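You operate a simulated robot arm through the tools that you are given. There is no shell and no other tool. Be economical: measure what you need, move in short steps, check, and stop when the job is done.

You run a simulated two-armed robot. Do the job below in one go: nothing can be reset, and whatever is moved stays where it is left.

## Task
Blow the dust off the sill and the fluff off the hood door with the air wand.
Fine: put the wand back and shut the air valve. Where these are worked on the way, their far stop is far enough and under half their travel is too little: air valve.

Only the result counts: the job must be done as asked and must still hold three seconds after the hand-in. Knocking over, shifting, dropping, spilling or breaking anything else fails it.

## Robot
Two 6-joint arms with two-finger parallel grippers on one trunk, on a base that drives. Base frame: it is fixed to the floor where the robot stands at the start and does not move with it; the origin is under the middle of the robot, x ahead of it, y to its left, z up. Lengths are in m, angles in rad, forces in N, time in s.
The left shoulder is at the start at [-0.104, 0.177, 0.739], the right one opposite. With the tool pointing down near the work surface each hand reaches from about 0.1 to 0.7 m from the robot's upright axis, wherever it stands, measured 20 degrees to its own side. Places, roughly: air valve [0.9, 0, 1.3]; door of the dryer hood [1.1, -0.5, 1.1]; dust [0.7, -0.7, 0.7]. Payload 1.57 kg a hand.
The TCP of each hand is the grasp point between the finger pads, 0.03 m short of the fingertips. In the tool frame z runs along the fingers and y along their closing line. Largest opening 0.08 m; finger width 0.017, thickness 0.012; the body of the gripper, 0.04 by 0.082 m, starts 0.08 m behind the TCP.
Orientation is told as [roll, pitch, yaw] about the base's x, y, z axes, in that order, counted from this pose: with the fingers straight down and closing along the base's y, the tool's x points along the base's -x, its y along +y and its z along -z.

## Interface
- The arms move only by the tool drive_tool. It takes "left_plan", "right_plan" or both (then of equal length, played together; a hand with none holds still); each is a list of rows, each a list of 3 entries, a list of its own where there are three numbers: the shift along the base's x, y, z in m, then the turn, a rotation vector about the base's x, y, z in rad, then the finger opening in m, from 0 to 0.08. In form: [[[x, y, z], [wx, wy, wz], claw], ...]. A call has 1 to 8 rows; each row is the pose to reach, as a shift and turn from the pose commanded when the call began. A row lasts 0.2 s, in which the tool goes at most 0.05 m and 0.15 rad; a call with a longer step from one row to the next is refused whole, and so is a gripper value outside its range. A pose out of reach is approached as far as the arm can. The call stops where the force on the tool passes 40 N (or 10 N more than at its start, if that is more) or the arm is blocked; 0.2 s more then pass. The fingers move at their own pace (about 0.072 m/s each) and stop on an object; they squeeze with about 34 N. The grip force told is the motor's: it shows also when the fingers shut on nothing. Time passes only in rows, and 0.2 s behind the last, so rows that repeat a pose let the fingers close. The reply holds the time, the measured pose of the TCP, the force on the tool along the base axes, the opening and the grip force, in the units named above and with some noise, with the torque about the TCP (base axes, N m) and any sound that the robot's microphone picked up, and new pictures: "pictures" is both (left out), scene, wrist or none (wrist: the cameras of the hands that moved).
- Cameras (640 x 400 px; columns grow to the right, rows downward): "scene" is now at [0.0517, -0.0144, 1.4843]; the picture's right is [-0.18, -0.98, 0.00], its down [-0.50, 0.09, -0.86] and it looks along [0.85, -0.15, -0.51] (base axes); focal length 283 px, centre (320, 200). "left" rides on the left gripper at [0.072, 0.007, -0.122] in its tool frame; the picture's right is [-0.09, 1.00, 0.00], its down [-0.84, -0.08, -0.54] and it looks along [-0.54, -0.05, 0.84] (tool axes); focal length 238 px, centre (320, 200). "right" rides on the right gripper at [0.072, -0.007, -0.122] in its tool frame; the picture's right is [0.09, 1.00, 0.00], its down [-0.84, 0.08, -0.54] and it looks along [-0.54, 0.05, 0.84] (tool axes); focal length 238 px, centre (320, 200). There is no depth. A picture from a camera that has moved, and an enlarged one, comes with that camera's place and axes in the base frame and with its lens.
- move_column(by): slides the trunk up (or, below 0, down) by that many m; the arms and the scene camera ride with it, the base frame stays. It gives what a move gives, with no picture.
- steer(legs): drives the robot by 1 to 6 legs, each [ahead, left, turn to the left] in m, m and rad, along the robot's own axes; the way and the turn of a leg run together, so that a leg with both is an arc; at most 1.5 m and 3.142 rad a leg. The arms and the cameras ride along, it lands a little off, and it stops where it bumps. It gives what a move gives, and a new picture of the scene camera.
- turn_head(pan, tilt): turns the head with the scene camera to pan (to the left, within 2.496 rad either way) and tilt (down, from -0.506 to 1.204), counted from straight ahead of the robot. It gives what a move gives, and a new picture of the scene camera.
- zoom(camera, box): a new picture of the part [left, top, right, bottom] of that camera's present view, enlarged. It takes no simulated time.
- finish_job(): hands the job in; it is judged then, once.

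Work in short steps. Places have to be worked out from the pictures, the camera data and where the tool is seen: move nearer, look again, correct. Check each grasp and each placing, and mend what went wrong. You have 120 turns and 260 pictures in all, those below and enlarged ones among them. Open the grippers and draw the arms clear of the work before you hand the job in, unless the task says otherwise; then end with one line.

The tools are called after "Request:" as a command line: name --argument value ..., lists and objects as JSON in quotes. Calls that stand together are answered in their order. drive_tool: Moves the arms, as the interface text tells. Its arguments: {"type":"object","properties":{"left_plan":{"type":"array","items":{"type":"array"}},"right_plan":{"type":"array","items":{"type":"array"}},"pictures":{"type":"string","enum":["both","scene","wrist","none"]}},"required":[]} The other tools are called the same way: move_column (by) slides the trunk up or down; steer (legs) drives the base; turn_head (pan, tilt) turns the head that bears the scene camera; zoom (camera, box) takes an enlarged picture of a part of a camera's view; finish_job () hands the job in.

At the start:

```text
time_s: 0.0
left_position: [0.5714, 0.0393, 1.0004]
left_ee_rot: [-0.001, -0.001, 0.0]
left_ft_force: [-0.2, 0.3, -0.4]
left_wrist_torque: [0.02, 0.01, -0.01]
left_gripper_width: 0.08
left_finger_force: 0.1
right_position: [0.4126, -0.3982, 0.9993]
right_ee_rot: [-0.001, 0.0, -0.001]
right_ft_force: [-0.2, -0.7, -0.3]
right_wrist_torque: [-0.02, 0.01, -0.01]
right_gripper_width: 0.0799
right_finger_force: 0.1
trunk travel left (down, up): [-0.18, 0.148]
robot x, y, heading: [0.0002, -0.0027, -0.004]
head pan, tilt: [-0.18, 0.534]
```

scene: 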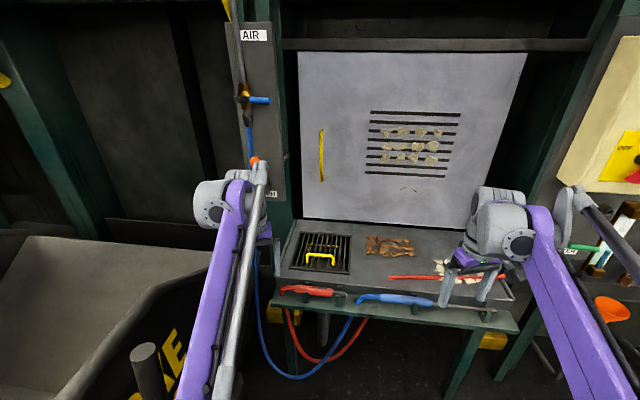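
right: 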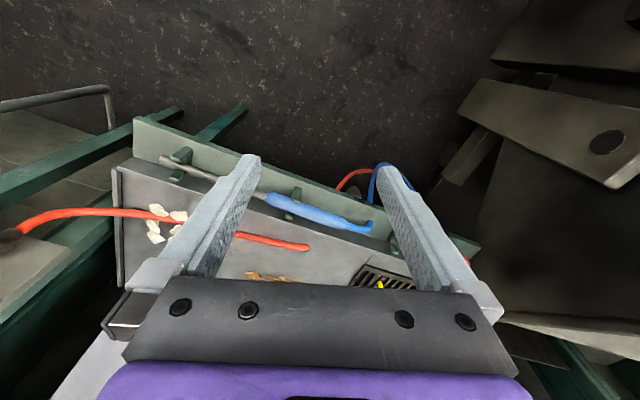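
left: 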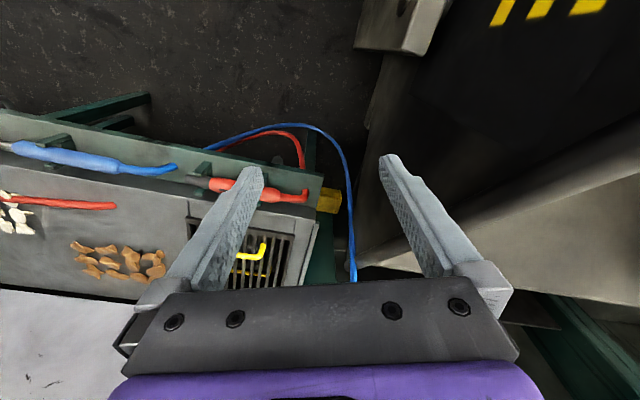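

I see the AIR valve with a blue lever and blue hose, a blue wand and a red one on a rack, and a door with fluff. I'll zoom for details.

Request:
zoom --camera "scene" --box '[200, 0, 320, 200]'

Request:
zoom --camera "scene" --box '[250, 210, 530, 385]'

Request:
zoom --camera "scene" --box '[290, 50, 530, 200]'

Request:
zoom --camera "right" --box '[100, 100, 480, 340]'

```text
2.00 times, centred on (260, 100) of scene
camera zoom: at [0.0517, -0.0144, 1.4843], right [-0.18, -0.98, 0.0], down [-0.5, 0.09, -0.86], along [0.85, -0.15, -0.51], focal length 565 px, centre (440, 400)
```

zoom: 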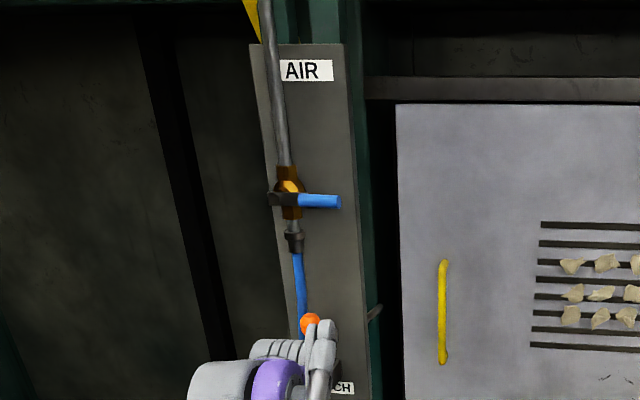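

```text
2.29 times, centred on (390, 298) of scene
camera zoom: at [0.0517, -0.0144, 1.4843], right [-0.18, -0.98, 0.0], down [-0.5, 0.09, -0.86], along [0.85, -0.15, -0.51], focal length 646 px, centre (160, -23)
```

zoom: 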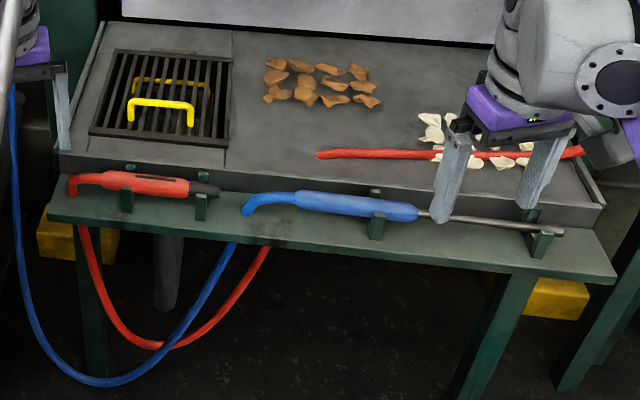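

```text
2.67 times, centred on (410, 125) of scene
camera zoom: at [0.0517, -0.0144, 1.4843], right [-0.18, -0.98, 0.0], down [-0.5, 0.09, -0.86], along [0.85, -0.15, -0.51], focal length 754 px, centre (80, 400)
```

zoom: 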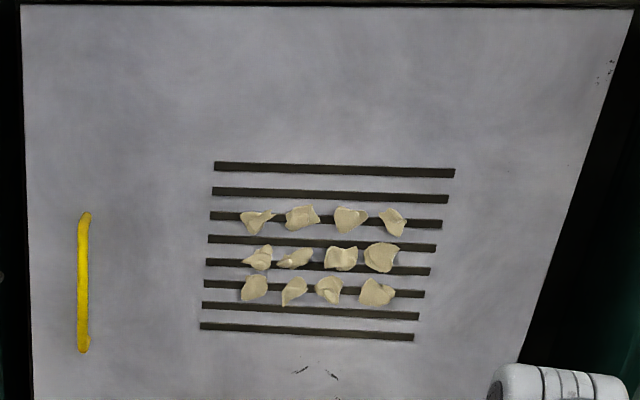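

```text
1.67 times, centred on (290, 220) of right
camera zoom: at [0.341, -0.4052, 1.1225], right [-0.09, 1.0, 0.0], down [0.84, 0.08, 0.54], along [0.54, 0.05, -0.84], focal length 397 px, centre (370, 167)
```

zoom: 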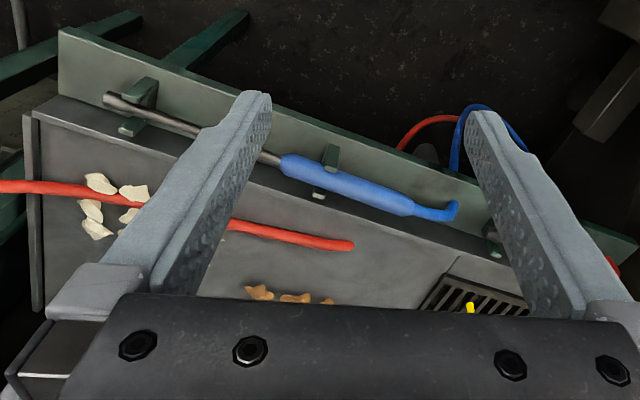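

The blue wand (metal nozzle) is the air wand; pale flakes lie at the right of the sill, brown ones in the middle. I'll look around to learn the labels.

Request:
turn_head --pan -0.8 --tilt 0.6

Request:
drive_tool --left_plan '[[[-0.05, 0.0, 0], [0, 0, 0], 0.08], [[-0.1, 0.0, 0], [0, 0, 0], 0.08], [[-0.15, 0.0, 0], [0, 0, 0], 0.08], [[-0.2, 0.02, 0], [0, 0, 0], 0.08], [[-0.22, 0.06, 0], [0, 0, 0], 0.08]]' --right_plan '[[[-0.03, 0.0, 0], [0, 0, 0], 0.08], [[-0.06, 0.0, 0], [0, 0, 0], 0.08], [[-0.08, 0.0, 0], [0, 0, 0], 0.08], [[-0.1, 0.0, 0], [0, 0, 0], 0.08], [[-0.1, 0.0, 0], [0, 0, 0], 0.08]]' --pictures "scene"

Request:
turn_head --pan -0.18 --tilt 0.534

```text
time_s: 1.0
left_position: [0.5714, 0.0405, 1.0005]
left_ee_rot: [0.0, 0.0, 0.0]
left_ft_force: [0.2, -0.7, 0.3]
left_wrist_torque: [-0.01, 0.0, -0.01]
left_gripper_width: 0.0798
left_finger_force: 0.1
right_position: [0.412, -0.3991, 0.9998]
right_ee_rot: [0.0, -0.002, -0.001]
right_ft_force: [-0.2, 0.5, -0.1]
right_wrist_torque: [-0.02, 0.0, 0.01]
right_gripper_width: 0.0798
right_finger_force: 0.1
trunk travel left (down, up): [-0.18, 0.148]
robot x, y, heading: [0.0, 0.0024, 0.001]
head pan, tilt: [-0.799, 0.6]
camera scene: at [0.0246, -0.0616, 1.4784], right [-0.72, -0.7, 0.0], down [-0.39, 0.4, -0.83], along [0.58, -0.59, -0.56], focal length 283 px, centre (320, 200)
```

scene: 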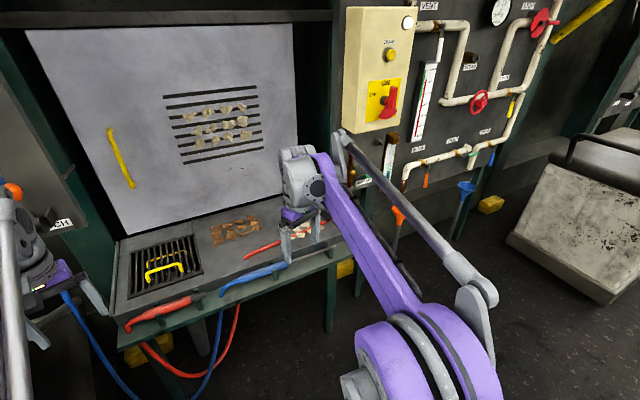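

```text
refused: row 4 steps farther than a row can; nothing moved
```

```text
time_s: 2.0
left_position: [0.5727, 0.0406, 1.0011]
left_ee_rot: [-0.001, 0.0, 0.0]
left_ft_force: [-0.3, 0.1, 0.3]
left_wrist_torque: [-0.02, 0.02, -0.02]
left_gripper_width: 0.0801
left_finger_force: 0.0
right_position: [0.4121, -0.399, 1.0004]
right_ee_rot: [-0.001, -0.002, 0.001]
right_ft_force: [-0.1, -0.3, -0.1]
right_wrist_torque: [0.0, 0.0, 0.02]
right_gripper_width: 0.0799
right_finger_force: 0.1
trunk travel left (down, up): [-0.18, 0.148]
robot x, y, heading: [0.0011, -0.0022, -0.003]
head pan, tilt: [-0.18, 0.534]
camera scene: at [0.0517, -0.0145, 1.4843], right [-0.18, -0.98, 0.0], down [-0.5, 0.09, -0.86], along [0.85, -0.15, -0.51], focal length 283 px, centre (320, 200)
```

scene: 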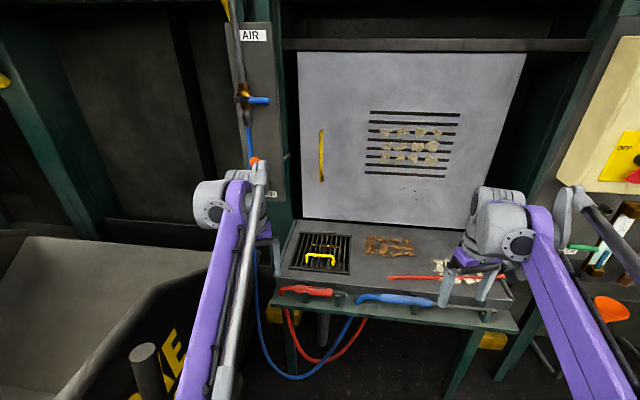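

Retract both arms to see behind them.

Request:
drive_tool --left_plan '[[[-0.045, 0.0, 0], [0, 0, 0], 0.08], [[-0.09, 0.01, 0], [0, 0, 0], 0.08], [[-0.13, 0.03, 0], [0, 0, 0], 0.08], [[-0.16, 0.06, 0], [0, 0, 0], 0.08], [[-0.18, 0.1, 0], [0, 0, 0], 0.08], [[-0.18, 0.145, 0], [0, 0, 0], 0.08], [[-0.18, 0.19, 0], [0, 0, 0], 0.08]]' --right_plan '[[[-0.03, 0.0, 0], [0, 0, 0], 0.08], [[-0.06, 0.0, 0], [0, 0, 0], 0.08], [[-0.08, 0.0, 0], [0, 0, 0], 0.08], [[-0.1, 0.0, 0], [0, 0, 0], 0.08], [[-0.1, 0.0, 0], [0, 0, 0], 0.08], [[-0.1, 0, 0], [0, 0, 0], 0.08], [[-0.1, 0, 0], [0, 0, 0], 0.08]]' --pictures "scene"

Request:
zoom --camera "scene" --box '[200, 0, 330, 270]'

Request:
zoom --camera "scene" --box '[350, 210, 570, 350]'

```text
time_s: 3.4
left_position: [0.3892, 0.1491, 1.0002]
left_ee_rot: [-0.02, 0.004, 0.017]
left_ft_force: [-7.4, -21.4, 6.4]
left_wrist_torque: [2.67, -0.4, 1.81]
left_gripper_width: 0.0801
left_finger_force: 0.1
right_position: [0.312, -0.3985, 1.0023]
right_ee_rot: [-0.001, -0.001, -0.001]
right_ft_force: [0.9, 0.9, 0.4]
right_wrist_torque: [-0.07, 0.04, 0.02]
right_gripper_width: 0.08
right_finger_force: 0.0
trunk travel left (down, up): [-0.18, 0.148]
robot x, y, heading: [0.0044, 0.0007, -0.002]
head pan, tilt: [-0.18, 0.534]
stopped in row 6 (left hand): the force on the tool passed its limit at 94 N (the readings are from after the stop); the commanded pose is now the measured one
camera scene: at [0.0516, -0.015, 1.4843], right [-0.18, -0.98, 0.0], down [-0.5, 0.09, -0.86], along [0.85, -0.15, -0.51], focal length 283 px, centre (320, 200)
```

scene: 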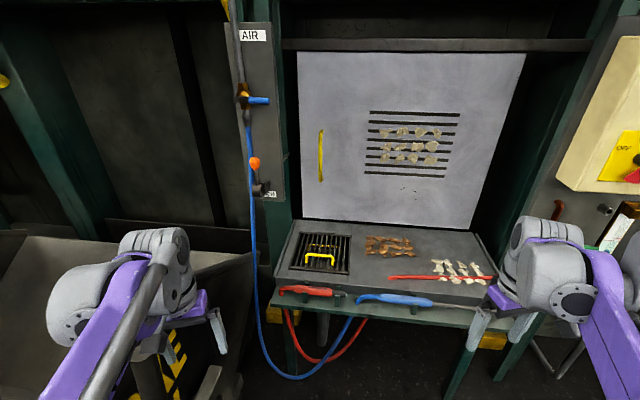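

```text
1.48 times, centred on (265, 135) of scene
camera zoom: at [0.0516, -0.015, 1.4843], right [-0.18, -0.98, 0.0], down [-0.5, 0.09, -0.86], along [0.85, -0.15, -0.51], focal length 419 px, centre (402, 296)
```

zoom: 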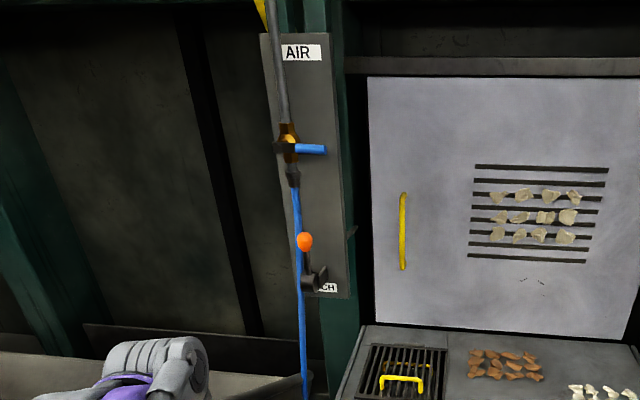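

```text
2.86 times, centred on (460, 280) of scene
camera zoom: at [0.0516, -0.015, 1.4843], right [-0.18, -0.98, 0.0], down [-0.5, 0.09, -0.86], along [0.85, -0.15, -0.51], focal length 807 px, centre (-80, -29)
```

zoom: 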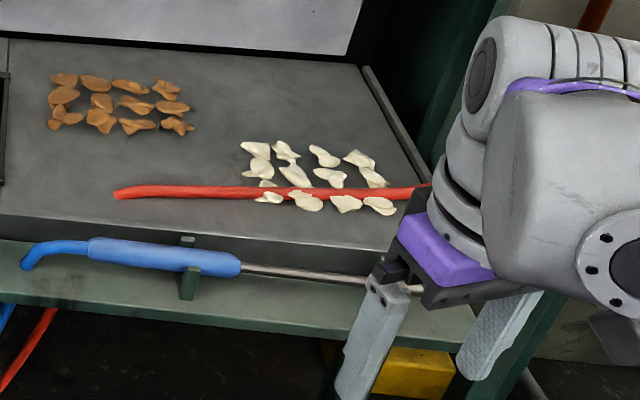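

The left hand bumped something on its left; I back it off and look there.

Request:
drive_tool --left_plan '[[[0.0, -0.03, 0.0], [0, 0, 0], 0.08], [[0.0, -0.06, 0.02], [0, 0, 0], 0.08]]' --pictures "wrist"

Request:
turn_head --pan 0.4 --tilt 0.9

```text
time_s: 4.0
left_position: [0.3883, 0.091, 1.0209]
left_ee_rot: [-0.016, 0.004, 0.014]
left_ft_force: [-0.2, 0.3, 0.5]
left_wrist_torque: [0.05, 0.01, 0.0]
left_gripper_width: 0.0799
left_finger_force: 0.1
right_position: [0.3127, -0.3983, 1.0007]
right_ee_rot: [0.0, -0.001, -0.001]
right_ft_force: [0.1, -0.3, 0.5]
right_wrist_torque: [-0.01, -0.01, -0.02]
right_gripper_width: 0.0798
right_finger_force: 0.0
trunk travel left (down, up): [-0.18, 0.148]
robot x, y, heading: [-0.0024, -0.0022, -0.005]
head pan, tilt: [-0.18, 0.534]
camera left: at [0.3166, 0.0981, 1.142], right [0.08, 1.0, -0.02], down [0.84, -0.06, 0.54], along [0.54, -0.06, -0.84], focal length 238 px, centre (320, 200)
```

left: 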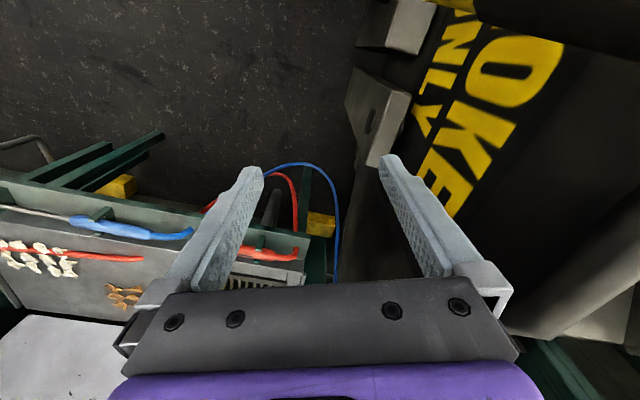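

```text
time_s: 4.9
left_position: [0.3889, 0.0904, 1.021]
left_ee_rot: [-0.017, 0.002, 0.012]
left_ft_force: [0.0, -0.2, -0.8]
left_wrist_torque: [0.0, -0.02, 0.01]
left_gripper_width: 0.0801
left_finger_force: 0.2
right_position: [0.3126, -0.3972, 0.9998]
right_ee_rot: [0.001, -0.002, -0.001]
right_ft_force: [0.7, 0.0, -0.3]
right_wrist_torque: [0.01, 0.02, -0.01]
right_gripper_width: 0.0797
right_finger_force: 0.1
trunk travel left (down, up): [-0.18, 0.148]
robot x, y, heading: [-0.0002, -0.0001, -0.002]
head pan, tilt: [0.4, 0.901]
camera scene: at [0.0326, 0.031, 1.4536], right [0.39, -0.92, 0.0], down [-0.72, -0.3, -0.62], along [0.57, 0.24, -0.78], focal length 283 px, centre (320, 200)
```

scene: 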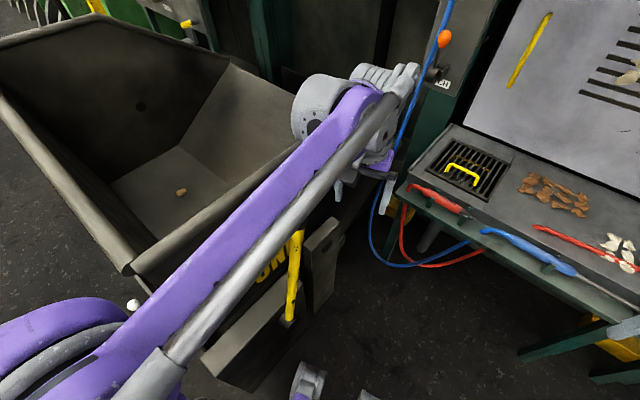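

The tub looks unmoved (heavy). The station is turned about -0.25 rad, so I drive a little ahead and face it, to look more closely.

Request:
steer --legs '[[0.15, -0.05, -0.25]]'

Request:
turn_head --pan -0.3 --tilt 0.75

Request:
zoom --camera "scene" --box '[240, 100, 560, 300]'

```text
time_s: 6.3
left_position: [0.5407, -0.0772, 1.0212]
left_ee_rot: [-0.016, 0.003, -0.241]
left_ft_force: [0.0, 0.7, 0.2]
left_wrist_torque: [-0.03, 0.02, 0.01]
left_gripper_width: 0.0801
left_finger_force: 0.0
right_position: [0.3456, -0.5321, 0.9998]
right_ee_rot: [0.001, 0.0, -0.255]
right_ft_force: [0.0, -0.3, -0.1]
right_wrist_torque: [0.03, 0.01, 0.0]
right_gripper_width: 0.0797
right_finger_force: 0.0
trunk travel left (down, up): [-0.18, 0.148]
robot x, y, heading: [0.1396, -0.067, -0.251]
head pan, tilt: [0.4, 0.901]
camera scene: at [0.181, -0.0462, 1.4536], right [0.14, -0.99, 0.0], down [-0.78, -0.11, -0.62], along [0.61, 0.09, -0.78], focal length 283 px, centre (320, 200)
```

scene: 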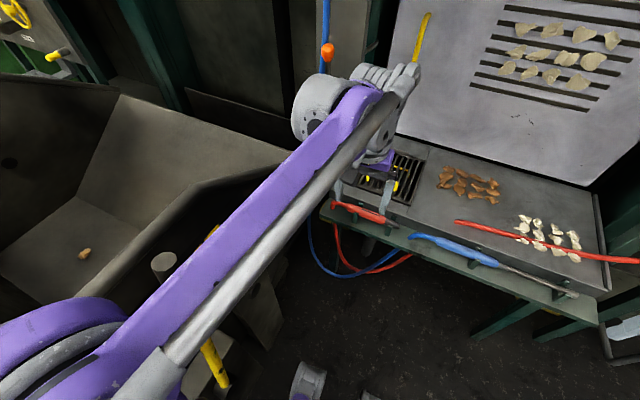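

```text
time_s: 7.4
left_position: [0.541, -0.0768, 1.021]
left_ee_rot: [-0.016, 0.004, -0.241]
left_ft_force: [0.1, 0.0, -0.3]
left_wrist_torque: [0.0, 0.01, 0.02]
left_gripper_width: 0.0799
left_finger_force: 0.1
right_position: [0.3445, -0.5317, 1.0001]
right_ee_rot: [0.0, -0.001, -0.253]
right_ft_force: [0.3, 0.0, -0.4]
right_wrist_torque: [0.01, 0.02, -0.01]
right_gripper_width: 0.0798
right_finger_force: 0.1
trunk travel left (down, up): [-0.18, 0.148]
robot x, y, heading: [0.1381, -0.0696, -0.252]
head pan, tilt: [-0.3, 0.75]
camera scene: at [0.1761, -0.1004, 1.4655], right [-0.53, -0.85, 0.0], down [-0.58, 0.36, -0.73], along [0.62, -0.38, -0.68], focal length 283 px, centre (320, 200)
```

scene: 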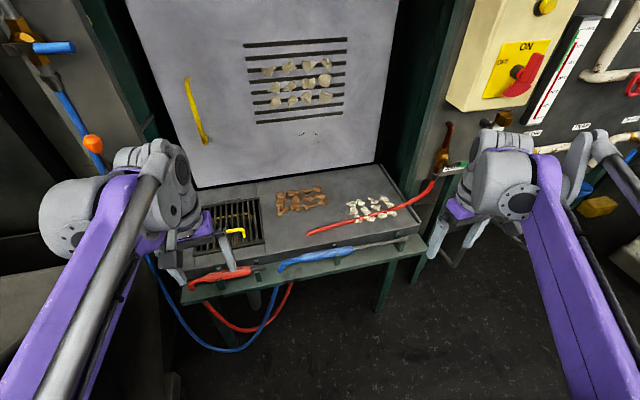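

```text
2.00 times, centred on (400, 200) of scene
camera zoom: at [0.1761, -0.1004, 1.4655], right [-0.53, -0.85, 0.0], down [-0.58, 0.36, -0.73], along [0.62, -0.38, -0.68], focal length 565 px, centre (160, 200)
```

zoom: 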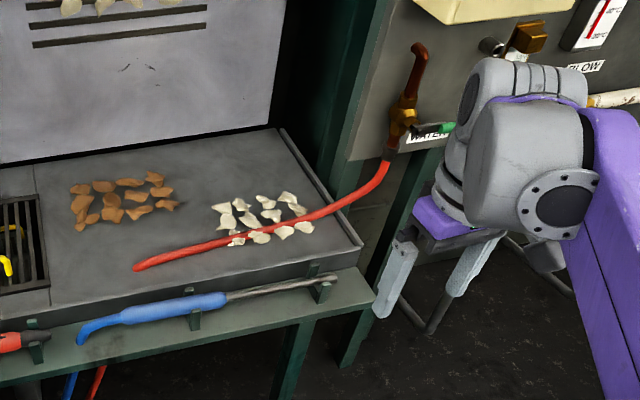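

The red thing is a water hose lying over the pale dust. Valve pivot ≈[0.896,0.046,1.326], lever end ≈[0.882,-0.018,1.322] pointing right (closed). I'll raise the trunk and look down to see the clearance for driving closer.

Request:
move_column --by 0.148

Request:
turn_head --pan 0.0 --tilt 1.2

```text
time_s: 9.2
left_position: [0.5388, -0.0778, 1.1689]
left_ee_rot: [-0.016, 0.004, -0.24]
left_ft_force: [1.3, 0.3, -0.5]
left_wrist_torque: [0.0, -0.03, 0.04]
left_gripper_width: 0.0799
left_finger_force: 0.1
right_position: [0.3439, -0.5315, 1.1486]
right_ee_rot: [-0.001, -0.001, -0.254]
right_ft_force: [-0.6, 0.1, -0.9]
right_wrist_torque: [-0.02, -0.01, 0.02]
right_gripper_width: 0.0798
right_finger_force: 0.0
trunk travel left (down, up): [-0.328, 0.0]
robot x, y, heading: [0.1465, -0.071, -0.255]
head pan, tilt: [-0.3, 0.75]
```

```text
time_s: 10.1
left_position: [0.5403, -0.0777, 1.1691]
left_ee_rot: [-0.015, 0.004, -0.242]
left_ft_force: [-0.2, 0.8, 0.1]
left_wrist_torque: [0.01, 0.01, 0.02]
left_gripper_width: 0.08
left_finger_force: 0.2
right_position: [0.3445, -0.531, 1.1495]
right_ee_rot: [-0.001, -0.001, -0.253]
right_ft_force: [-1.5, -1.2, 0.5]
right_wrist_torque: [0.0, 0.02, -0.02]
right_gripper_width: 0.08
right_finger_force: 0.1
trunk travel left (down, up): [-0.328, 0.0]
robot x, y, heading: [0.1413, -0.0691, -0.253]
head pan, tilt: [0.0, 1.201]
camera scene: at [0.1535, -0.0692, 1.5848], right [-0.25, -0.97, 0.0], down [-0.9, 0.24, -0.36], along [0.35, -0.09, -0.93], focal length 283 px, centre (320, 200)
```

scene: 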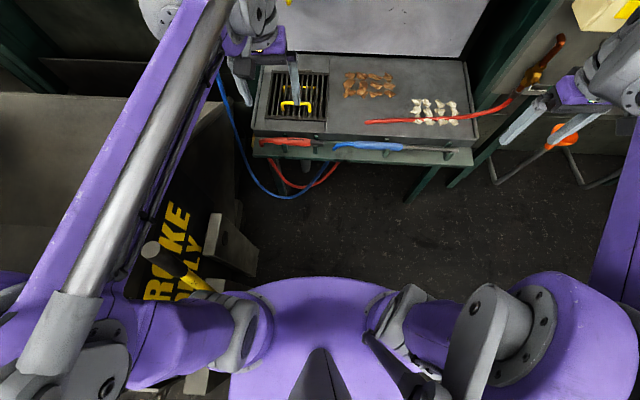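

The floor ahead is free up to the shelf; I drive 0.14 m closer.

Request:
steer --legs '[[0.14, 0.0, 0.0]]'

Request:
turn_head --pan 0.35 --tilt 0.25

Request:
zoom --camera "scene" --box '[160, 40, 480, 240]'

```text
time_s: 11.4
left_position: [0.6741, -0.1133, 1.1685]
left_ee_rot: [-0.015, 0.004, -0.244]
left_ft_force: [-0.2, -0.6, -0.1]
left_wrist_torque: [0.02, -0.01, -0.05]
left_gripper_width: 0.0799
left_finger_force: 0.0
right_position: [0.4781, -0.5668, 1.1488]
right_ee_rot: [-0.001, -0.002, -0.258]
right_ft_force: [-0.9, -0.2, 0.1]
right_wrist_torque: [-0.03, -0.02, -0.01]
right_gripper_width: 0.0802
right_finger_force: 0.0
trunk travel left (down, up): [-0.328, 0.0]
robot x, y, heading: [0.276, -0.1018, -0.258]
head pan, tilt: [0.0, 1.201]
camera scene: at [0.2873, -0.1042, 1.5844], right [-0.25, -0.97, 0.0], down [-0.9, 0.24, -0.36], along [0.35, -0.09, -0.93], focal length 283 px, centre (320, 200)
```

scene: 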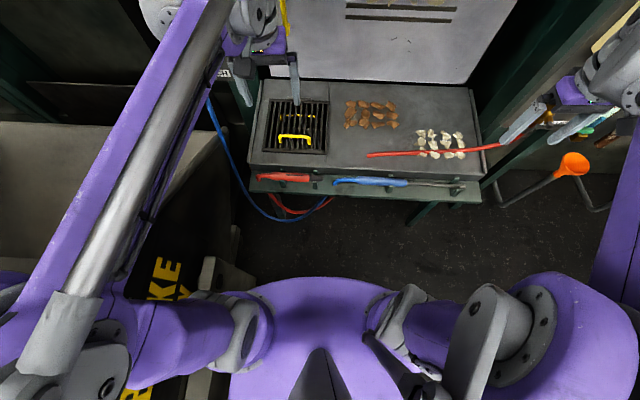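

```text
time_s: 12.6
left_position: [0.6758, -0.1145, 1.169]
left_ee_rot: [-0.016, 0.003, -0.243]
left_ft_force: [-0.4, -0.3, -0.2]
left_wrist_torque: [0.0, 0.01, -0.01]
left_gripper_width: 0.0801
left_finger_force: 0.0
right_position: [0.4806, -0.5667, 1.1484]
right_ee_rot: [0.0, -0.002, -0.256]
right_ft_force: [-0.8, 0.2, 0.5]
right_wrist_torque: [-0.01, -0.02, -0.01]
right_gripper_width: 0.0802
right_finger_force: 0.0
trunk travel left (down, up): [-0.328, 0.0]
robot x, y, heading: [0.276, -0.1064, -0.261]
head pan, tilt: [0.351, 0.25]
camera scene: at [0.3279, -0.0817, 1.6615], right [0.09, -1.0, 0.0], down [-0.25, -0.02, -0.97], along [0.96, 0.09, -0.25], focal length 283 px, centre (320, 200)
```

scene: 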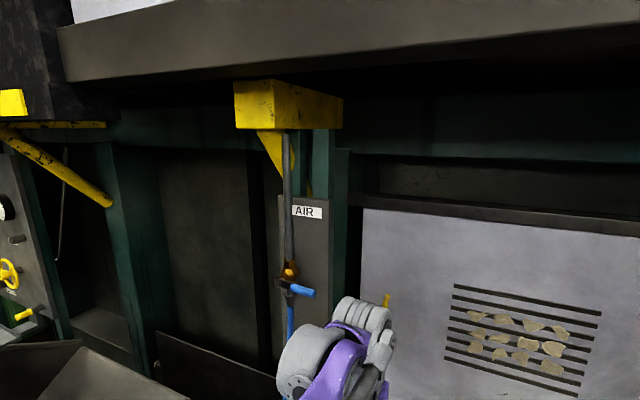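

```text
2.00 times, centred on (320, 140) of scene
camera zoom: at [0.3279, -0.0817, 1.6615], right [0.09, -1.0, 0.0], down [-0.25, -0.02, -0.97], along [0.96, 0.09, -0.25], focal length 565 px, centre (320, 320)
```

zoom: 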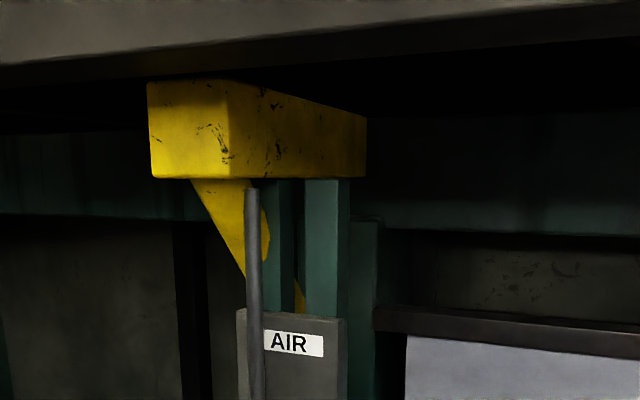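

Now turn the left hand so its fingers point forward (about -π/2 around the robot's y axis), in two calls, raising slightly.

Request:
drive_tool --left_plan '[[[0, 0, 0.02], [-0.037, -0.142, 0], 0.08], [[0, 0, 0.04], [-0.074, -0.284, 0], 0.06], [[0, 0, 0.06], [-0.111, -0.426, 0], 0.04], [[0, 0, 0.08], [-0.148, -0.568, 0], 0.02], [[0, 0, 0.1], [-0.185, -0.71, 0], 0.0], [[0, 0, 0.12], [-0.222, -0.852, 0], 0.0], [[0, 0, 0.14], [-0.259, -0.994, 0], 0.0], [[0, 0, 0.16], [-0.296, -1.136, 0], 0.0]]' --pictures "none"

Request:
drive_tool --left_plan '[[[0, 0, 0.02], [-0.037, -0.142, 0], 0.0], [[0, 0, 0.04], [-0.074, -0.284, 0], 0.0], [[0, 0, 0.06], [-0.1, -0.385, 0], 0.0], [[0, 0, 0.06], [-0.1, -0.385, 0], 0.0]]'

```text
time_s: 14.4
left_position: [0.6775, -0.1135, 1.3287]
left_ee_rot: [-0.047, -1.173, -0.223]
left_ft_force: [1.2, 0.0, 0.3]
left_wrist_torque: [-0.01, -0.01, 0.01]
left_gripper_width: 0.0002
left_finger_force: 21.3
right_position: [0.4797, -0.5661, 1.148]
right_ee_rot: [0.0, -0.001, -0.256]
right_ft_force: [0.2, 0.0, 0.8]
right_wrist_torque: [-0.02, 0.02, -0.01]
right_gripper_width: 0.0802
right_finger_force: 0.1
trunk travel left (down, up): [-0.328, 0.0]
robot x, y, heading: [0.2734, -0.1059, -0.257]
head pan, tilt: [0.351, 0.25]
```

```text
time_s: 15.4
left_position: [0.6789, -0.1139, 1.3883]
left_ee_rot: [-1.48, -1.559, 1.209]
left_ft_force: [-0.3, 0.0, 0.6]
left_wrist_torque: [0.01, -0.04, 0.02]
left_gripper_width: 0.0
left_finger_force: 21.6
right_position: [0.48, -0.567, 1.1484]
right_ee_rot: [0.002, -0.001, -0.256]
right_ft_force: [0.2, 0.3, 0.1]
right_wrist_torque: [0.02, -0.03, 0.03]
right_gripper_width: 0.0801
right_finger_force: 0.2
trunk travel left (down, up): [-0.328, 0.0]
robot x, y, heading: [0.2762, -0.1007, -0.258]
head pan, tilt: [0.351, 0.25]
camera scene: at [0.3276, -0.0816, 1.6616], right [0.09, -1.0, 0.0], down [-0.25, -0.02, -0.97], along [0.96, 0.09, -0.25], focal length 283 px, centre (320, 200)
camera left: at [0.561, -0.0758, 1.3152], right [0.27, 0.96, 0.08], down [-0.54, 0.08, 0.84], along [0.8, -0.27, 0.54], focal length 238 px, centre (320, 200)
```

scene: 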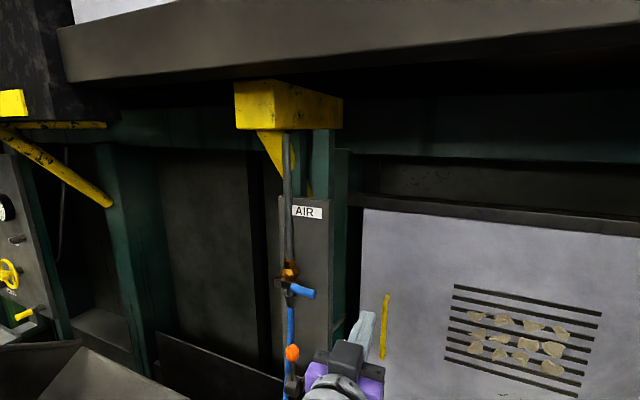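
left: 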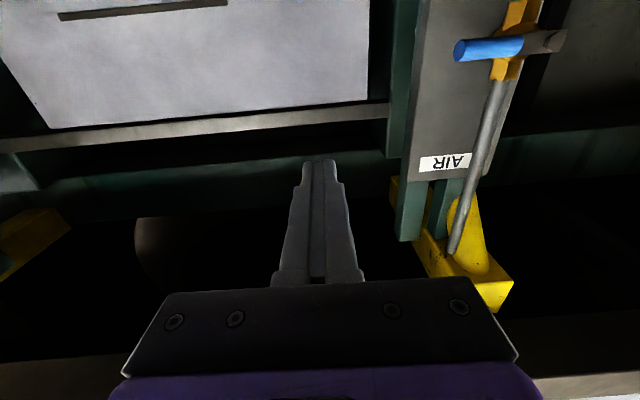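

Lever end ≈[0.87,-0.02,1.325]. I move the closed fingertips to just above the lever and check.

Request:
drive_tool --left_plan '[[[0.035, 0.03, 0], [0, 0, 0], 0.0], [[0.07, 0.06, 0], [0, 0, 0], 0.0], [[0.1, 0.09, 0], [0, 0, 0], 0.0], [[0.13, 0.115, 0], [0, 0, 0], 0.0], [[0.155, 0.115, 0], [0, 0, 0], 0.0]]'

Request:
zoom --camera "scene" --box '[240, 200, 400, 300]'

```text
time_s: 16.6
left_position: [0.8309, 0.0028, 1.3887]
left_ee_rot: [-1.449, -1.559, 1.179]
left_ft_force: [0.8, -0.2, 0.0]
left_wrist_torque: [0.05, 0.0, 0.04]
left_gripper_width: 0.0
left_finger_force: 21.7
left hand out of reach, approached as far as the arm can: row 2, 3
right_position: [0.4797, -0.5674, 1.1482]
right_ee_rot: [0.0, 0.0, -0.256]
right_ft_force: [0.3, 0.3, 0.8]
right_wrist_torque: [0.01, 0.02, -0.02]
right_gripper_width: 0.0798
right_finger_force: 0.0
trunk travel left (down, up): [-0.328, 0.0]
robot x, y, heading: [0.2805, -0.1049, -0.257]
head pan, tilt: [0.351, 0.25]
camera scene: at [0.3285, -0.0816, 1.6616], right [0.09, -1.0, 0.0], down [-0.25, -0.02, -0.97], along [0.96, 0.09, -0.25], focal length 283 px, centre (320, 200)
camera left: at [0.7151, 0.0411, 1.3157], right [0.27, 0.96, 0.08], down [-0.54, 0.08, 0.84], along [0.8, -0.27, 0.54], focal length 238 px, centre (320, 200)
```

scene: 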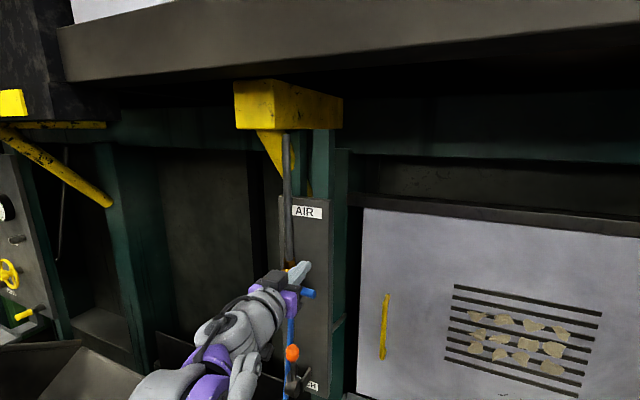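
left: 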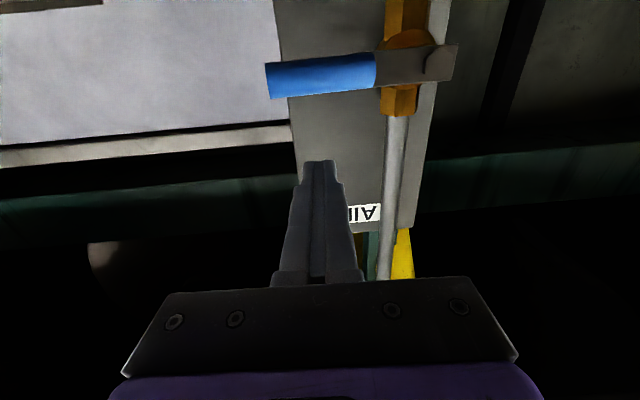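

```text
4.00 times, centred on (320, 250) of scene
camera zoom: at [0.3285, -0.0816, 1.6616], right [0.09, -1.0, 0.0], down [-0.25, -0.02, -0.97], along [0.96, 0.09, -0.25], focal length 1130 px, centre (320, 0)
```

zoom: 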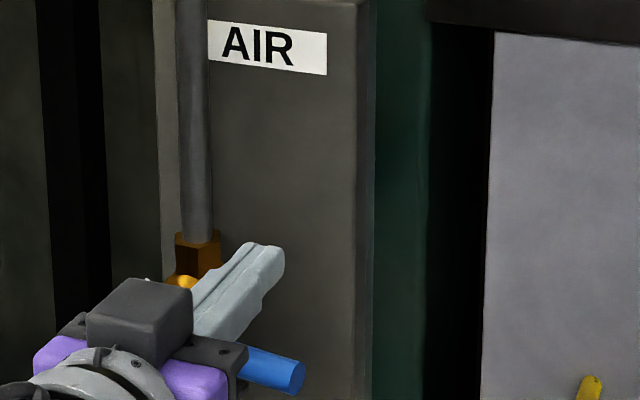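

Lever end refined to ≈[0.84,-0.023,1.328]; the fingertips are above it. I push downward to about 30° and see whether it gives.

Request:
drive_tool --left_plan '[[[0, 0, -0.03], [0, 0, 0], 0.0], [[0, 0, -0.045], [0, 0, 0], 0.0], [[-0.001, -0.003, -0.058], [0, 0, 0], 0.0], [[-0.001, -0.005, -0.072], [0, 0, 0], 0.0]]'

Request:
zoom --camera "scene" --box '[240, 240, 400, 340]'

```text
time_s: 17.3
left_position: [0.8311, 0.0017, 1.346]
left_ee_rot: [-1.689, -1.553, 1.417]
left_ft_force: [2.9, 2.1, 21.6]
left_wrist_torque: [-0.06, -0.49, 0.09]
left_gripper_width: 0.0001
left_finger_force: 21.4
right_position: [0.4787, -0.5667, 1.1491]
right_ee_rot: [0.002, -0.001, -0.257]
right_ft_force: [0.0, 0.3, -0.2]
right_wrist_torque: [-0.01, 0.0, 0.0]
right_gripper_width: 0.0798
right_finger_force: 0.2
trunk travel left (down, up): [-0.328, 0.0]
robot x, y, heading: [0.2766, -0.0999, -0.262]
head pan, tilt: [0.351, 0.25]
stopped in row 3 (left hand): the force on the tool passed its limit at 57 N (the readings are from after the stop); the commanded pose is now the measured one
camera scene: at [0.3262, -0.0815, 1.6618], right [0.09, -1.0, 0.0], down [-0.24, -0.02, -0.97], along [0.96, 0.09, -0.25], focal length 283 px, centre (320, 200)
camera left: at [0.7139, 0.0394, 1.2731], right [0.27, 0.96, 0.07], down [-0.54, 0.08, 0.84], along [0.8, -0.26, 0.54], focal length 238 px, centre (320, 200)
```

scene: 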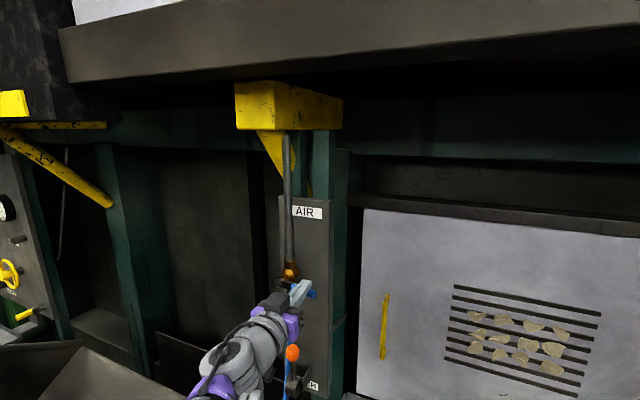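
left: 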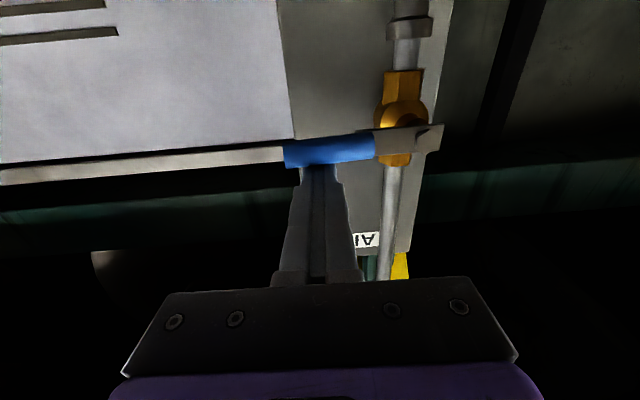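

```text
4.00 times, centred on (320, 290) of scene
camera zoom: at [0.3262, -0.0815, 1.6618], right [0.09, -1.0, 0.0], down [-0.24, -0.02, -0.97], along [0.96, 0.09, -0.25], focal length 1130 px, centre (320, -160)
```

zoom: 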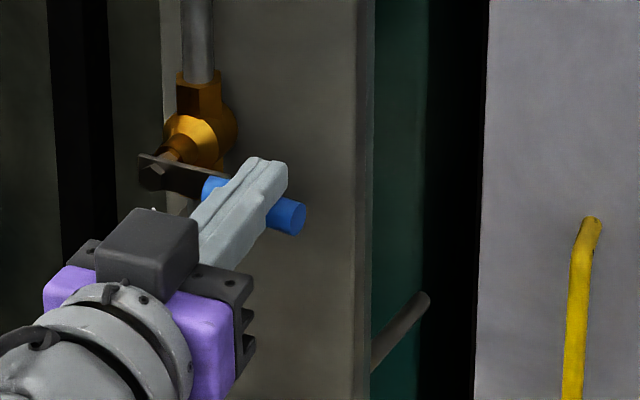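

The lever resists downward (57 N without moving), so its travel is likely upward. I back off and get below it.

Request:
drive_tool --left_plan '[[[0, 0, 0.012], [0, 0, 0], 0.0], [[-0.044, 0.01, 0.012], [0, 0, 0], 0.0], [[-0.05, 0.009, -0.028], [0, 0, 0], 0.0], [[-0.05, 0.009, -0.065], [0, 0, 0], 0.0], [[-0.005, -0.003, -0.065], [0, 0, 0], 0.0], [[-0.0, -0.005, -0.065], [0, 0, 0], 0.0]]'

Request:
zoom --camera "scene" --box '[240, 240, 400, 340]'

```text
time_s: 18.7
left_position: [0.8294, -0.0046, 1.2795]
left_ee_rot: [-1.577, -1.554, 1.307]
left_ft_force: [-0.2, 0.0, -0.2]
left_wrist_torque: [0.01, 0.02, 0.0]
left_gripper_width: 0.0002
left_finger_force: 21.2
right_position: [0.4784, -0.5669, 1.149]
right_ee_rot: [0.001, -0.001, -0.256]
right_ft_force: [-0.4, -0.4, 0.4]
right_wrist_torque: [0.01, -0.03, -0.01]
right_gripper_width: 0.0801
right_finger_force: 0.1
trunk travel left (down, up): [-0.328, 0.0]
robot x, y, heading: [0.2779, -0.1045, -0.255]
head pan, tilt: [0.351, 0.25]
camera scene: at [0.3271, -0.0816, 1.6616], right [0.09, -1.0, 0.0], down [-0.25, -0.02, -0.97], along [0.96, 0.09, -0.25], focal length 283 px, centre (320, 200)
camera left: at [0.713, 0.034, 1.2069], right [0.27, 0.96, 0.08], down [-0.54, 0.08, 0.84], along [0.8, -0.26, 0.54], focal length 238 px, centre (320, 200)
```

scene: 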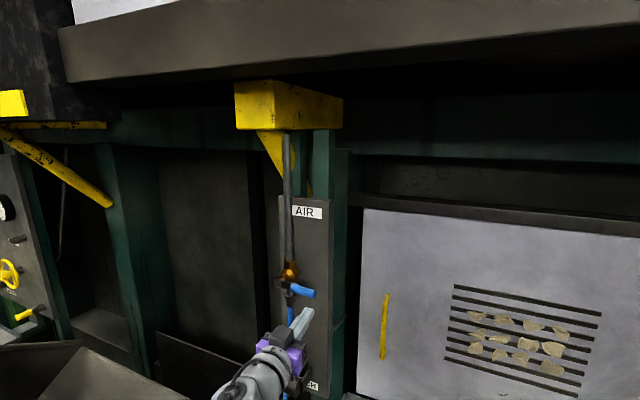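
left: 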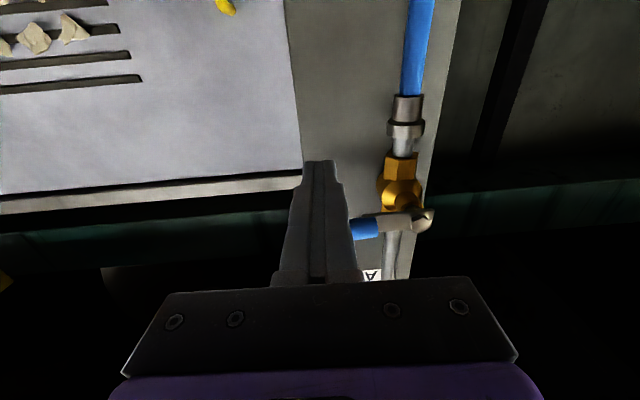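

```text
4.00 times, centred on (320, 290) of scene
camera zoom: at [0.3271, -0.0816, 1.6616], right [0.09, -1.0, 0.0], down [-0.25, -0.02, -0.97], along [0.96, 0.09, -0.25], focal length 1130 px, centre (320, -160)
```

zoom: 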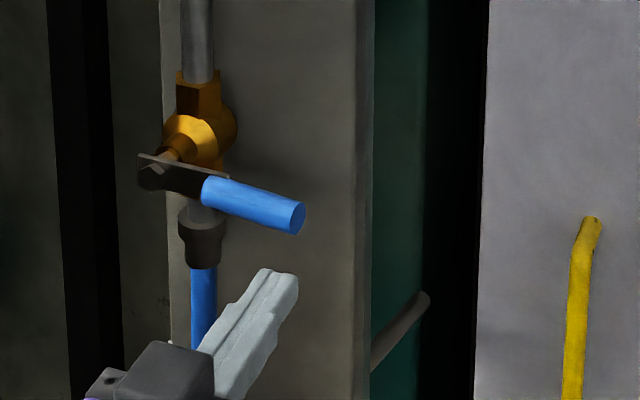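

Now push upward under the lever.

Request:
drive_tool --left_plan '[[[0, 0, 0.02], [0, 0, 0], 0.0], [[0, 0, 0.03], [0, 0, 0], 0.0], [[0, -0.001, 0.04], [0, 0, 0], 0.0], [[-0.001, -0.003, 0.05], [0, 0, 0], 0.0]]'

Request:
zoom --camera "scene" --box '[240, 240, 400, 340]'

```text
time_s: 19.7
left_position: [0.8307, -0.0057, 1.3294]
left_ee_rot: [-1.549, -1.556, 1.278]
left_ft_force: [0.8, 0.7, -2.6]
left_wrist_torque: [-0.01, 0.04, 0.02]
left_gripper_width: 0.0
left_finger_force: 21.3
right_position: [0.4788, -0.5656, 1.1479]
right_ee_rot: [0.001, -0.001, -0.257]
right_ft_force: [0.8, -0.1, 0.3]
right_wrist_torque: [-0.03, -0.04, 0.03]
right_gripper_width: 0.0799
right_finger_force: 0.2
trunk travel left (down, up): [-0.328, 0.0]
robot x, y, heading: [0.2746, -0.1015, -0.253]
head pan, tilt: [0.351, 0.25]
camera scene: at [0.3283, -0.0813, 1.6615], right [0.09, -1.0, 0.0], down [-0.25, -0.02, -0.97], along [0.96, 0.09, -0.25], focal length 283 px, centre (320, 200)
camera left: at [0.7138, 0.0319, 1.2565], right [0.27, 0.96, 0.08], down [-0.54, 0.08, 0.84], along [0.8, -0.26, 0.54], focal length 238 px, centre (320, 200)
```

scene: 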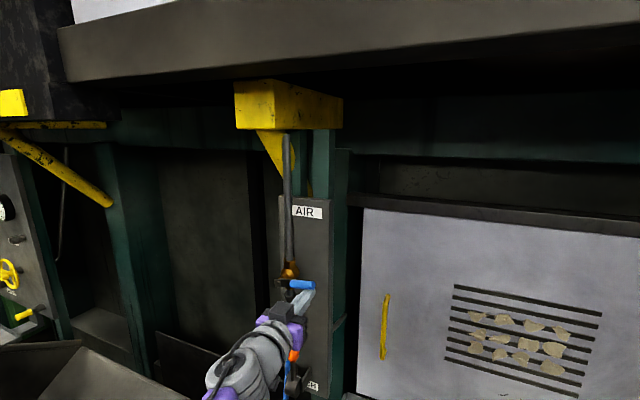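
left: 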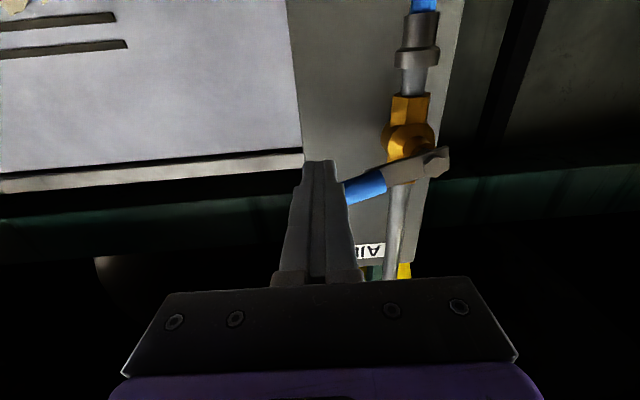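

```text
4.00 times, centred on (320, 290) of scene
camera zoom: at [0.3283, -0.0813, 1.6615], right [0.09, -1.0, 0.0], down [-0.25, -0.02, -0.97], along [0.96, 0.09, -0.25], focal length 1130 px, centre (320, -160)
```

zoom: 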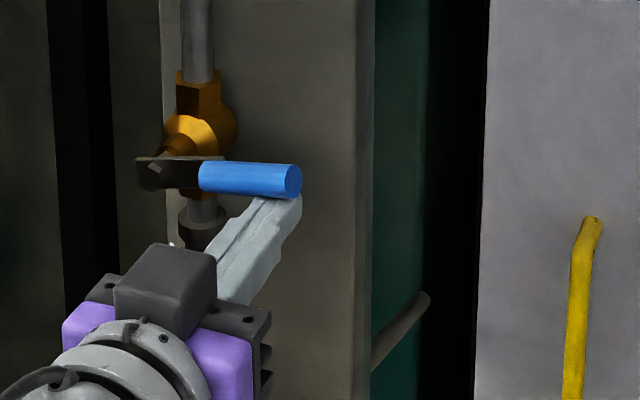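

The lever swings up easily (about 25° now); the left hand stays there to open it fully once the wand is aimed. Now turn the right hand -90° and bring it above the blue handle.

Request:
drive_tool --right_plan '[[[0.02, 0.02, -0.02], [0, 0, -0.145], 0.08], [[0.04, 0.04, -0.04], [0, 0, -0.29], 0.08], [[0.06, 0.06, -0.06], [0, 0, -0.435], 0.08], [[0.08, 0.08, -0.08], [0, 0, -0.58], 0.08], [[0.1, 0.1, -0.1], [0, 0, -0.725], 0.08], [[0.12, 0.12, -0.12], [0, 0, -0.87], 0.08], [[0.14, 0.14, -0.14], [0, 0, -1.015], 0.08], [[0.16, 0.16, -0.16], [0, 0, -1.16], 0.08]]' --pictures "none"

Request:
drive_tool --right_plan '[[[0.01, 0.01, -0.01], [0, 0, -0.14], 0.08], [[0.02, 0.02, -0.02], [0, 0, -0.28], 0.08], [[0.02, 0.02, -0.03], [0, 0, -0.43], 0.08]]' --pictures "wrist"

Request:
turn_head --pan -0.2 --tilt 0.95

```text
time_s: 21.5
left_position: [0.8316, -0.0063, 1.3294]
left_ee_rot: [-1.528, -1.555, 1.257]
left_ft_force: [-0.1, -1.1, -0.5]
left_wrist_torque: [0.03, 0.01, -0.03]
left_gripper_width: 0.0002
left_finger_force: 22.0
right_position: [0.6396, -0.4077, 0.9863]
right_ee_rot: [-0.001, -0.002, -1.417]
right_ft_force: [1.0, 0.2, 0.2]
right_wrist_torque: [0.01, -0.02, 0.01]
right_gripper_width: 0.08
right_finger_force: 0.1
trunk travel left (down, up): [-0.328, 0.0]
robot x, y, heading: [0.2776, -0.1019, -0.255]
head pan, tilt: [0.351, 0.25]
```

```text
time_s: 22.3
left_position: [0.8305, -0.0063, 1.3298]
left_ee_rot: [-1.558, -1.554, 1.287]
left_ft_force: [0.0, 0.4, -0.1]
left_wrist_torque: [-0.02, 0.02, 0.02]
left_gripper_width: 0.0
left_finger_force: 21.8
right_position: [0.6595, -0.3885, 0.9586]
right_ee_rot: [-0.001, -0.002, -1.848]
right_ft_force: [0.4, 0.4, 0.1]
right_wrist_torque: [0.01, -0.03, -0.02]
right_gripper_width: 0.0798
right_finger_force: 0.2
trunk travel left (down, up): [-0.328, 0.0]
robot x, y, heading: [0.2772, -0.1025, -0.257]
head pan, tilt: [0.351, 0.25]
camera right: at [0.6734, -0.3173, 1.0797], right [0.98, -0.18, 0.0], down [-0.15, -0.83, 0.54], along [-0.1, -0.53, -0.84], focal length 238 px, centre (320, 200)
```

right: 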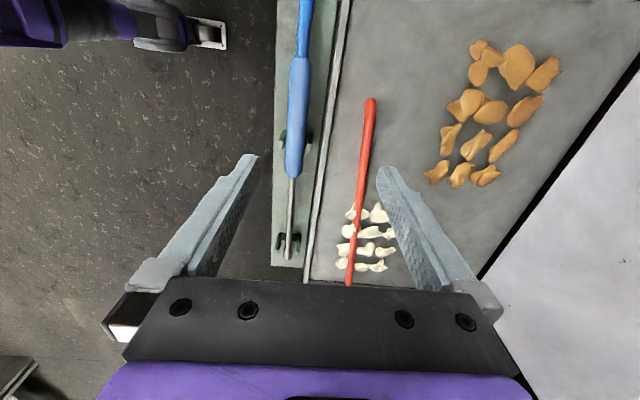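

```text
time_s: 23.4
left_position: [0.8292, -0.0056, 1.3297]
left_ee_rot: [-1.561, -1.554, 1.288]
left_ft_force: [1.0, -0.1, 0.3]
left_wrist_torque: [0.0, -0.01, 0.04]
left_gripper_width: 0.0
left_finger_force: 21.3
right_position: [0.6601, -0.3875, 0.9578]
right_ee_rot: [-0.001, -0.002, -1.846]
right_ft_force: [-0.8, -1.1, -0.5]
right_wrist_torque: [0.0, -0.01, 0.01]
right_gripper_width: 0.0801
right_finger_force: 0.1
trunk travel left (down, up): [-0.328, 0.0]
robot x, y, heading: [0.2784, -0.1063, -0.258]
head pan, tilt: [-0.201, 0.949]
camera scene: at [0.3002, -0.1224, 1.601], right [-0.44, -0.9, 0.0], down [-0.73, 0.36, -0.58], along [0.52, -0.26, -0.81], focal length 283 px, centre (320, 200)
```

scene: 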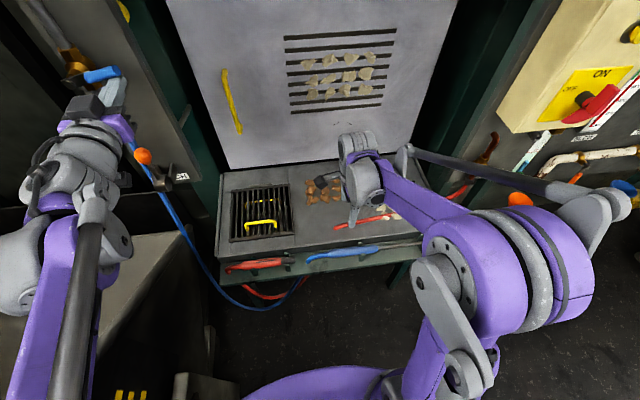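

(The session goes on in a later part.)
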